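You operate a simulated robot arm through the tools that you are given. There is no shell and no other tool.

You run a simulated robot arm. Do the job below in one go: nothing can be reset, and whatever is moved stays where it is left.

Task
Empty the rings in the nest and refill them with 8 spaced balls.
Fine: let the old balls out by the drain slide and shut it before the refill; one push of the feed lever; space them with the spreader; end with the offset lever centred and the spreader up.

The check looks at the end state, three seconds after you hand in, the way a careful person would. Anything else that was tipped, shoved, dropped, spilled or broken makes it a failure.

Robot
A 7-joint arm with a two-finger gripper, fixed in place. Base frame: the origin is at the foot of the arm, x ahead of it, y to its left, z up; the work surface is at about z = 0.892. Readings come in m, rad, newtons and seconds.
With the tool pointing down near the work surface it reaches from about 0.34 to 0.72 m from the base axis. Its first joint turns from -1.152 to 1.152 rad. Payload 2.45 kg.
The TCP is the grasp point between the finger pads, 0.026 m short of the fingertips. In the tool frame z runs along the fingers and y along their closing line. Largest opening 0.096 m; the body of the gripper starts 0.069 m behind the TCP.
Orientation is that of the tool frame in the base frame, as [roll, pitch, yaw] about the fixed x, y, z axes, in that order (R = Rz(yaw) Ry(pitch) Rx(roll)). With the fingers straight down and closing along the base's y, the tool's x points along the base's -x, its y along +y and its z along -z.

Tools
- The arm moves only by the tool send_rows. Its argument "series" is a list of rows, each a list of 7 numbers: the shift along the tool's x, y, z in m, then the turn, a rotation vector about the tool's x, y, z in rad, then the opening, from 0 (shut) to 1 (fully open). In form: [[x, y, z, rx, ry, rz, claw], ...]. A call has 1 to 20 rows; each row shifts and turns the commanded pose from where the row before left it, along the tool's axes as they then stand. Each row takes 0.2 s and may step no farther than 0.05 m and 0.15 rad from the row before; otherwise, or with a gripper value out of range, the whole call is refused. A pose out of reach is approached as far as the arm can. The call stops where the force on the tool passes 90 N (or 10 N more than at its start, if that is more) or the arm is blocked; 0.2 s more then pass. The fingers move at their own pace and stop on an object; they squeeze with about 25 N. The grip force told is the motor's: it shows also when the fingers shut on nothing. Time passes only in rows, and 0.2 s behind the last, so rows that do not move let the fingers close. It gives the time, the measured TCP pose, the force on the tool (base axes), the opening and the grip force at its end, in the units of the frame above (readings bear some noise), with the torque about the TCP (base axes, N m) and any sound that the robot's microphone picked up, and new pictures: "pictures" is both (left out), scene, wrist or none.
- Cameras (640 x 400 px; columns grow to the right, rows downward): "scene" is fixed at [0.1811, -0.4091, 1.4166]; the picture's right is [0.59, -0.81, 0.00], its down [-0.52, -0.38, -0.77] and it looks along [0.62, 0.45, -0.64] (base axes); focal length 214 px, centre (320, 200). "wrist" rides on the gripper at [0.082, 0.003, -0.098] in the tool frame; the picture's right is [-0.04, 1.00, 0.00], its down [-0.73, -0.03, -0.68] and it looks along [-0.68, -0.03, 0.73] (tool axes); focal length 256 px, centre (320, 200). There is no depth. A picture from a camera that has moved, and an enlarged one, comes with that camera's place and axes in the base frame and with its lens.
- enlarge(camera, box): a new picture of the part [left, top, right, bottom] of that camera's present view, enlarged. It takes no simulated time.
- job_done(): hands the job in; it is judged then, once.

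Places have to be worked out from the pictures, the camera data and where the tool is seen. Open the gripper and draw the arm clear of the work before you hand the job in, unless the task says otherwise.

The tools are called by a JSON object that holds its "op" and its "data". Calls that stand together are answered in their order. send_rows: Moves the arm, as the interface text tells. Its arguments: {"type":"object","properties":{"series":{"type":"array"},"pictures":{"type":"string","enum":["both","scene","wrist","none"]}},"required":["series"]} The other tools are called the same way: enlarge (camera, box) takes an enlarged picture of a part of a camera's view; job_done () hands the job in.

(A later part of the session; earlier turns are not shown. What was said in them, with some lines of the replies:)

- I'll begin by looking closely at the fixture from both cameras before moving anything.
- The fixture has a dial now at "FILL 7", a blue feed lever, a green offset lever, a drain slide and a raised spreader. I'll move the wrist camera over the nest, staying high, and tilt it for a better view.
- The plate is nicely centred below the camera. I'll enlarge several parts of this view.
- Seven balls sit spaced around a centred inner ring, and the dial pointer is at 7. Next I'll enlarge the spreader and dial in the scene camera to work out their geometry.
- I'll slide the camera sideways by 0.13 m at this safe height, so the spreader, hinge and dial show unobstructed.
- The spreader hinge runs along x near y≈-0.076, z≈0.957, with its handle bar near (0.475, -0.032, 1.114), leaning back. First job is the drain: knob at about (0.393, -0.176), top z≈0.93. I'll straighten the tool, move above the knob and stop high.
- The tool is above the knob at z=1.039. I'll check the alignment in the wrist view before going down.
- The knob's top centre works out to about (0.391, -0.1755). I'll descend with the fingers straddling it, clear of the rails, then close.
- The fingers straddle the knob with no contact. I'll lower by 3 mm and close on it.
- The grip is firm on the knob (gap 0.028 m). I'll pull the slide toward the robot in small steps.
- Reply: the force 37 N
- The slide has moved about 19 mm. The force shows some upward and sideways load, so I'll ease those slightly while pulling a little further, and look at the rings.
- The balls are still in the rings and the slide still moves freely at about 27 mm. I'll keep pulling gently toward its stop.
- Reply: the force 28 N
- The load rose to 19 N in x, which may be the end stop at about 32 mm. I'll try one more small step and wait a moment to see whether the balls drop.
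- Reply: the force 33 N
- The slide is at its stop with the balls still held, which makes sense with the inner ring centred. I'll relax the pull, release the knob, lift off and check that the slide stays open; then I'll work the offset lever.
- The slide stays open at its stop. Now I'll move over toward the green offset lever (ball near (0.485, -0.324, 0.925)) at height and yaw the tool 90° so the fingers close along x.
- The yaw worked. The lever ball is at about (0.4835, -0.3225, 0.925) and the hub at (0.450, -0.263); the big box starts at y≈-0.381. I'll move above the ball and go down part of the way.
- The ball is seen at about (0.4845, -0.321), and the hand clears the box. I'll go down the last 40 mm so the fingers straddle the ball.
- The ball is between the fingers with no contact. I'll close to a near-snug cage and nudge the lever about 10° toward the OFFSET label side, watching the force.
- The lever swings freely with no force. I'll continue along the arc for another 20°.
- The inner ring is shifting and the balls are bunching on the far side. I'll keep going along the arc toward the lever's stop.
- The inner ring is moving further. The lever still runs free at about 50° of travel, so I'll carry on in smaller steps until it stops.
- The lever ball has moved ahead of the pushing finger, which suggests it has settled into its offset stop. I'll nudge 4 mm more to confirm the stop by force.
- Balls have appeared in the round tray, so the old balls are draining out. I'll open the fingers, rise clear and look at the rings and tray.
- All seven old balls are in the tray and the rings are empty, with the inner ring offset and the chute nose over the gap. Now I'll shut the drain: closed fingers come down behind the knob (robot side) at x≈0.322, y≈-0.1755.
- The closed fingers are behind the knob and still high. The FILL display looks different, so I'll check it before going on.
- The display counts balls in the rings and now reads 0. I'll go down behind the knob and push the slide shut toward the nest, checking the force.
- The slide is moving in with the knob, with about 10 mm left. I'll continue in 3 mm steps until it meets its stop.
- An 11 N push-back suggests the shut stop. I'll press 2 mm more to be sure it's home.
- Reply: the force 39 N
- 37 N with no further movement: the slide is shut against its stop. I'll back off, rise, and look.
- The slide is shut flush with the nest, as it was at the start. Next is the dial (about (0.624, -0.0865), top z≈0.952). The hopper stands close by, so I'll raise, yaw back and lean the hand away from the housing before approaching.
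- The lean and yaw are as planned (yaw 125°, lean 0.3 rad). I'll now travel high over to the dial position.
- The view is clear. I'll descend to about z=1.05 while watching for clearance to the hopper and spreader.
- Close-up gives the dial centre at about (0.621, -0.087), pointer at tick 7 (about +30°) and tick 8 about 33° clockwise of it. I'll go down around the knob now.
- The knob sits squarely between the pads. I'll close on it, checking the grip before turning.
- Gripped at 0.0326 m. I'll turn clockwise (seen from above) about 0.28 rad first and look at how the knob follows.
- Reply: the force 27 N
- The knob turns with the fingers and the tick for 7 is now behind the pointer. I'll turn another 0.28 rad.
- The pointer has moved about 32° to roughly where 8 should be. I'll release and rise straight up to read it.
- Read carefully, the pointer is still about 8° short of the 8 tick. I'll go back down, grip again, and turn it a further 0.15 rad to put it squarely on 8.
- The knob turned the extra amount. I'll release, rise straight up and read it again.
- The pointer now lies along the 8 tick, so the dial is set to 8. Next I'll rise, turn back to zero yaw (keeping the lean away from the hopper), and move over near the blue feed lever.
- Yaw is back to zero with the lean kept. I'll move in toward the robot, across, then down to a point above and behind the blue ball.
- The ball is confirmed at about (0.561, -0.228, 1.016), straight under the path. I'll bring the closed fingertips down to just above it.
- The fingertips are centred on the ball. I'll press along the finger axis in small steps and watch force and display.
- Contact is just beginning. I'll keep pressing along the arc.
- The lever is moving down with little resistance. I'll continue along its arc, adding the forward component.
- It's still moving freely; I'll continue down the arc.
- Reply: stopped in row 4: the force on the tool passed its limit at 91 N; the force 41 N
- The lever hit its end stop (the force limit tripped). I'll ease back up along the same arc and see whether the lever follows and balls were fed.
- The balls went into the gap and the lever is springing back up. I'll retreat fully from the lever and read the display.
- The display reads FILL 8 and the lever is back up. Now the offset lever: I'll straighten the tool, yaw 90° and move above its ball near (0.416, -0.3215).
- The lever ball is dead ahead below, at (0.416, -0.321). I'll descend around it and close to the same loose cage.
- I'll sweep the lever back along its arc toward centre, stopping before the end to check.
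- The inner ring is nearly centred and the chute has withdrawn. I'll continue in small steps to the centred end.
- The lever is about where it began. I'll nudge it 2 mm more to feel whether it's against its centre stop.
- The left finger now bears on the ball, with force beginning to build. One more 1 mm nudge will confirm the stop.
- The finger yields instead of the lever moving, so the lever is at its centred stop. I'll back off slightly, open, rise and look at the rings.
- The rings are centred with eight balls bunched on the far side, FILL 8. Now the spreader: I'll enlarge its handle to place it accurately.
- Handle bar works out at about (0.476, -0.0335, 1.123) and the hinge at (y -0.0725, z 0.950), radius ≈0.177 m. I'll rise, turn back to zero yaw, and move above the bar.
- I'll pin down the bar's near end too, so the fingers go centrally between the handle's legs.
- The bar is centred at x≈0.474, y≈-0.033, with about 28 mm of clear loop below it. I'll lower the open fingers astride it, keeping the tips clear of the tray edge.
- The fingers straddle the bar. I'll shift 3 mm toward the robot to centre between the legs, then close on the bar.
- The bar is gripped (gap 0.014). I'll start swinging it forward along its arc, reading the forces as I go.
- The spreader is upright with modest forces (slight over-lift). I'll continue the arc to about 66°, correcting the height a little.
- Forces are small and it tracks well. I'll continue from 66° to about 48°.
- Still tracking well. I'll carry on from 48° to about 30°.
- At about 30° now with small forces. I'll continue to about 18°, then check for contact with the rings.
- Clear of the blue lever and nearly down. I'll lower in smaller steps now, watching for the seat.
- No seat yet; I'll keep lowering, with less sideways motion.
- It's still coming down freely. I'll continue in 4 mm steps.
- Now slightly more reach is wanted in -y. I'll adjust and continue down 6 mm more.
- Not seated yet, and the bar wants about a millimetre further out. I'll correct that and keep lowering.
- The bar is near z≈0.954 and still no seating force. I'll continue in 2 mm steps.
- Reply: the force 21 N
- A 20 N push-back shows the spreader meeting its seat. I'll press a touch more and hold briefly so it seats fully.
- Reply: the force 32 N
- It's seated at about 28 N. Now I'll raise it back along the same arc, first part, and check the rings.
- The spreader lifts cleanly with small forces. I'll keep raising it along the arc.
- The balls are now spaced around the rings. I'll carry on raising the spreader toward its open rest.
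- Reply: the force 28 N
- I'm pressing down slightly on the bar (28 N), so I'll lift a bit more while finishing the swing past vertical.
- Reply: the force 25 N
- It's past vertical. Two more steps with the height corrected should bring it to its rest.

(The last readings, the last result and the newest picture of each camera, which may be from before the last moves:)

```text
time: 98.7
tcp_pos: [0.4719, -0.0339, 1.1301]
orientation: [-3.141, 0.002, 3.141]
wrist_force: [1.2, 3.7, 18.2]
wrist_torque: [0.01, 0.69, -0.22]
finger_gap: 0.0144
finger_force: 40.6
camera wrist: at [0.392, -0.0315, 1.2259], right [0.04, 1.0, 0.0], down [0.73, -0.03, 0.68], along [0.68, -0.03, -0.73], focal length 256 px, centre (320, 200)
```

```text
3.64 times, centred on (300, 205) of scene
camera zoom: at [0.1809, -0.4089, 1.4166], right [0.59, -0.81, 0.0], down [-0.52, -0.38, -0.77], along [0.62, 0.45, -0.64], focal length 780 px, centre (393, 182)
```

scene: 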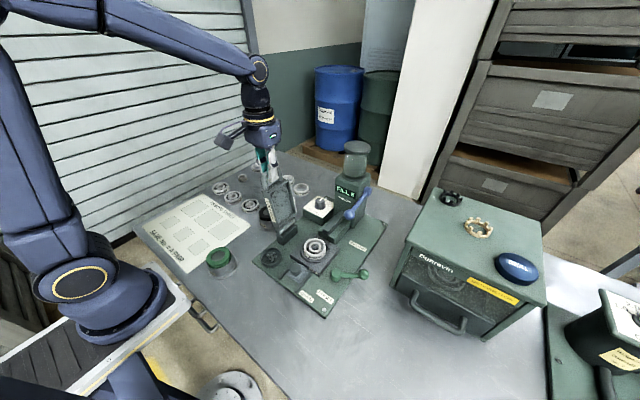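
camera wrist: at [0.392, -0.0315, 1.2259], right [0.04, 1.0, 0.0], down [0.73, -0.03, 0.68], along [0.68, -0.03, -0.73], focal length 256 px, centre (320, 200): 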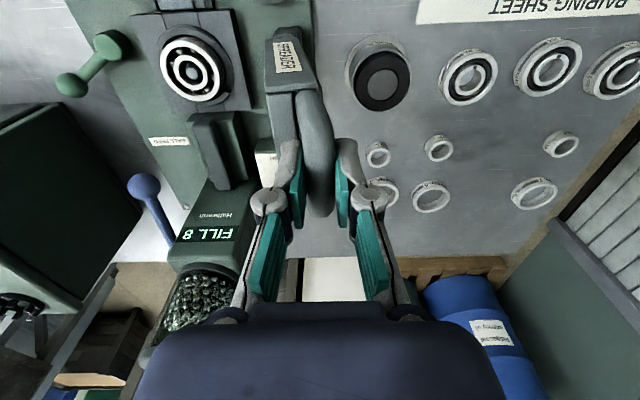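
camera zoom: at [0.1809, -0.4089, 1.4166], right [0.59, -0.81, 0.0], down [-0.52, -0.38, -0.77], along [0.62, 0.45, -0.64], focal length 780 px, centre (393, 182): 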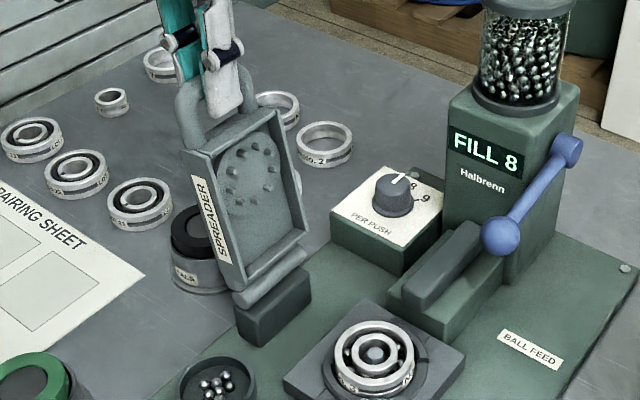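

The spreader is back where I first gripped it, leaning on its open side. I'll relieve the downward push, release the bar and rise straight up.

{"op": "send_rows", "data": {"series": [[0, 0.001, -0.0015, 0, 0, 0, 0.05], [0, 0, 0, 0, 0, 0, 0.3], [0, 0, 0, 0, 0, 0, 0.55], [0, 0, 0, 0, 0, 0, 0.55], [0, 0, 0, 0, 0, 0, 0.55], [0, 0, -0.03, 0, 0, 0, 0.55], [0, 0, -0.045, 0, 0, 0, 0.55], [0, 0, -0.045, 0, 0, 0, 0.55], [0, 0, 0, 0, 0, 0, 0.55]], "pictures": "both"}}

{"op": "enlarge", "data": {"camera": "scene", "box": [250, 150, 400, 300]}}

{"op": "enlarge", "data": {"camera": "wrist", "box": [180, 0, 340, 100]}}

```text
time: 100.7
tcp_pos: [0.4708, -0.0369, 1.2512]
orientation: [-3.141, 0.001, -3.142]
wrist_force: [-0.2, -0.2, -0.3]
wrist_torque: [0.01, -0.02, 0.02]
finger_gap: 0.053
finger_force: 0.1
camera wrist: at [0.3906, -0.0338, 1.3472], right [0.04, 1.0, 0.0], down [0.73, -0.03, 0.68], along [0.68, -0.03, -0.73], focal length 256 px, centre (320, 200)
```

scene: 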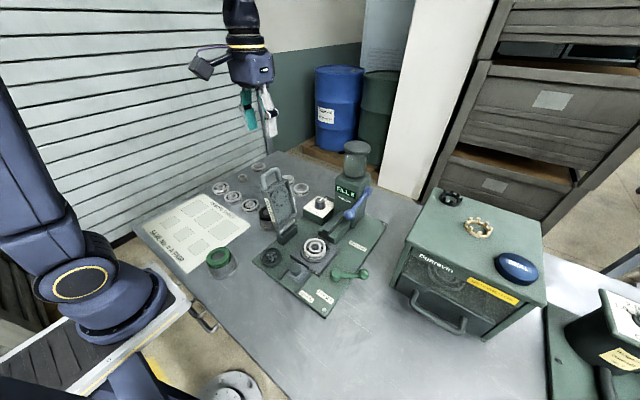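
wrist: 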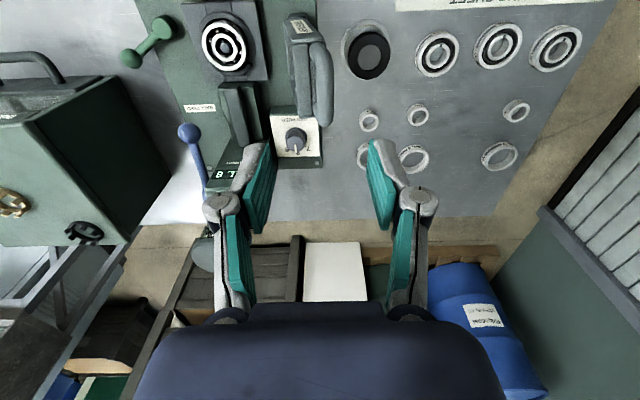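

```text
2.67 times, centred on (325, 225) of scene
camera zoom: at [0.1811, -0.4091, 1.4166], right [0.59, -0.81, 0.0], down [-0.52, -0.38, -0.77], along [0.62, 0.45, -0.64], focal length 572 px, centre (307, 133)
```

zoom: 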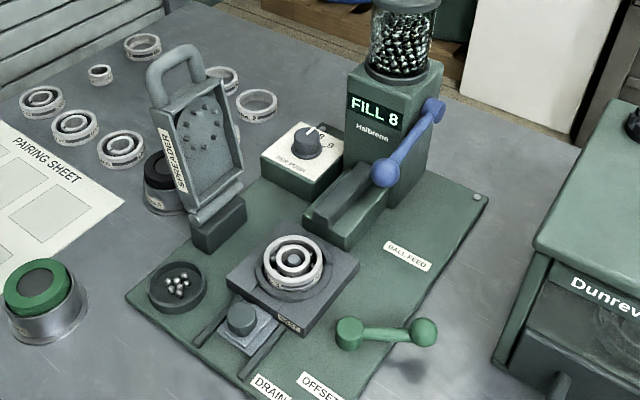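

```text
4.00 times, centred on (260, 50) of wrist
camera zoom: at [0.3906, -0.0338, 1.3472], right [0.04, 1.0, 0.0], down [0.73, -0.03, 0.68], along [0.68, -0.03, -0.73], focal length 1024 px, centre (560, 800)
```

zoom: 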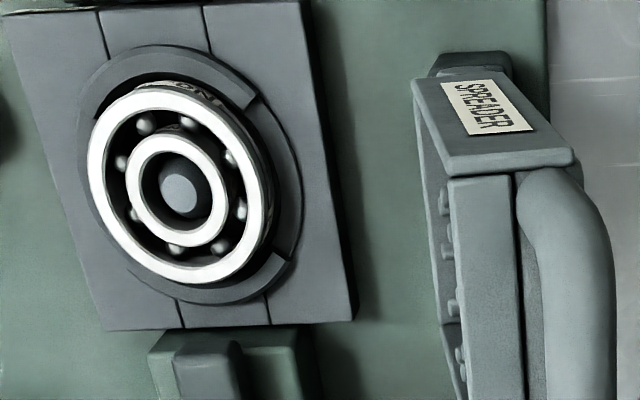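

Eight evenly spaced balls, inner ring centred, drain shut, spreader up, FILL 8. I'll draw the arm clear to its starting place with the gripper fully open and take a last look.

{"op": "send_rows", "data": {"series": [[0.015, 0, -0.04, 0, 0, 0, 1], [0.015, 0, -0.03, 0, 0, 0, 1], [0.015, 0, -0.03, 0, 0, 0, 1], [0, 0, 0, 0, 0, 0, 1], [0, 0, 0, 0, 0, 0, 1]], "pictures": "both"}}

{"op": "enlarge", "data": {"camera": "scene", "box": [250, 215, 370, 305]}}

{"op": "enlarge", "data": {"camera": "wrist", "box": [160, 20, 360, 145]}}

{"op": "enlarge", "data": {"camera": "scene", "box": [250, 150, 350, 240]}}

```text
time: 101.9
tcp_pos: [0.429, -0.0345, 1.3491]
orientation: [-3.139, -0.001, 3.14]
wrist_force: [0.2, 1.2, -0.8]
wrist_torque: [0.0, 0.0, -0.01]
finger_gap: 0.096
finger_force: 0.1
camera wrist: at [0.3479, -0.0316, 1.4454], right [0.04, 1.0, 0.0], down [0.73, -0.03, 0.68], along [0.68, -0.03, -0.73], focal length 256 px, centre (320, 200)
```

scene: 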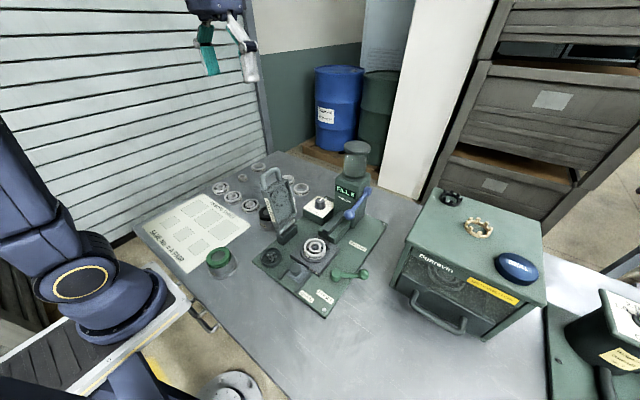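
wrist: 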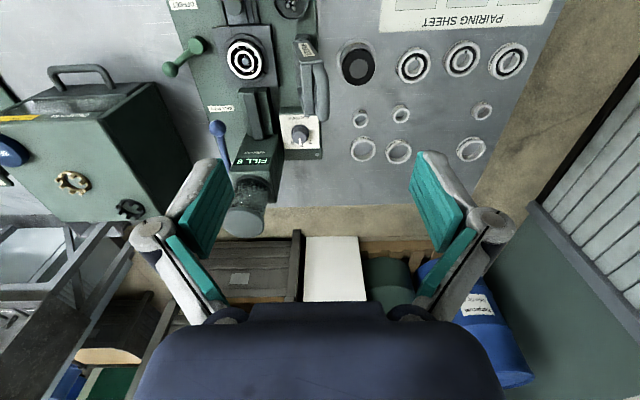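

```text
4.44 times, centred on (310, 260) of scene
camera zoom: at [0.1811, -0.4091, 1.4166], right [0.59, -0.81, 0.0], down [-0.52, -0.38, -0.77], along [0.62, 0.45, -0.64], focal length 953 px, centre (364, -67)
```

zoom: 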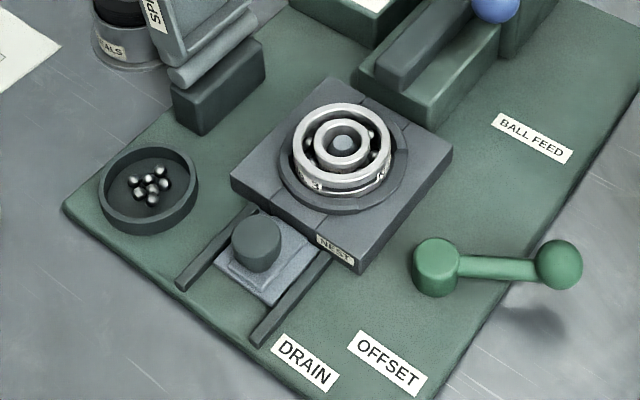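

```text
3.20 times, centred on (260, 82) of wrist
camera zoom: at [0.3479, -0.0316, 1.4454], right [0.04, 1.0, 0.0], down [0.73, -0.03, 0.68], along [0.68, -0.03, -0.73], focal length 819 px, centre (512, 576)
```

zoom: 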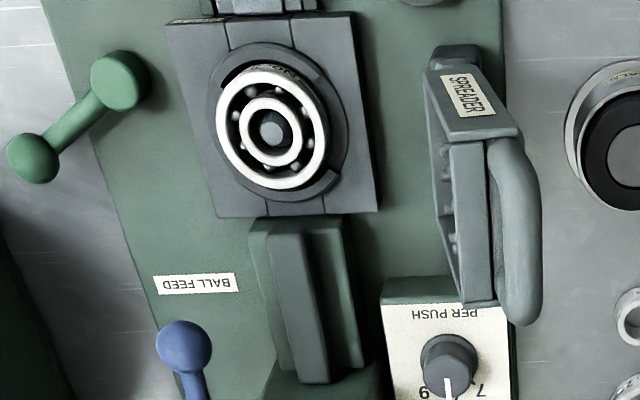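

```text
4.44 times, centred on (300, 195) of scene
camera zoom: at [0.1811, -0.4091, 1.4166], right [0.59, -0.81, 0.0], down [-0.52, -0.38, -0.77], along [0.62, 0.45, -0.64], focal length 953 px, centre (409, 222)
```

zoom: 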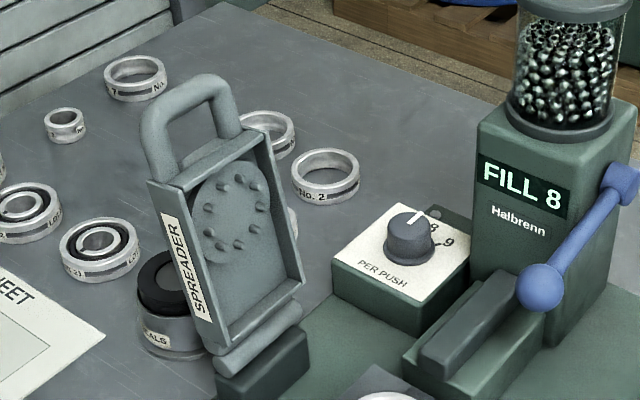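

Everything checks out: eight spaced balls, the inner ring and offset lever centred, the drain slide shut, the spreader up. The old balls are in the tray and the arm is clear with the gripper open, so I'm handing in.

{"op": "job_done", "data": {}}

```text
The job is handed in.
```

The rings in the nest now hold 8 evenly spaced balls, and I've handed the job in. I don't have the check's verdict; this is what the last pictures showed:

- **Old balls:** all seven came out by the drain slide and are in the round tray. They only dropped once I had also moved the offset lever, because the centred inner ring was holding them in. The slide was pushed back against its shut stop before the refill.
- **Refill:** the dial stood at 7, so I turned it to 8 and pushed the feed lever once. The display reads FILL 8, and I counted eight balls in the rings.
- **Levers and spreader:** the offset lever is back at its centred stop, the feed lever has sprung back up, and the spreader is up on its rest.
- **Surroundings:** nothing else looks tipped, shoved or spilled. The arm is clear of the work with the gripper open.
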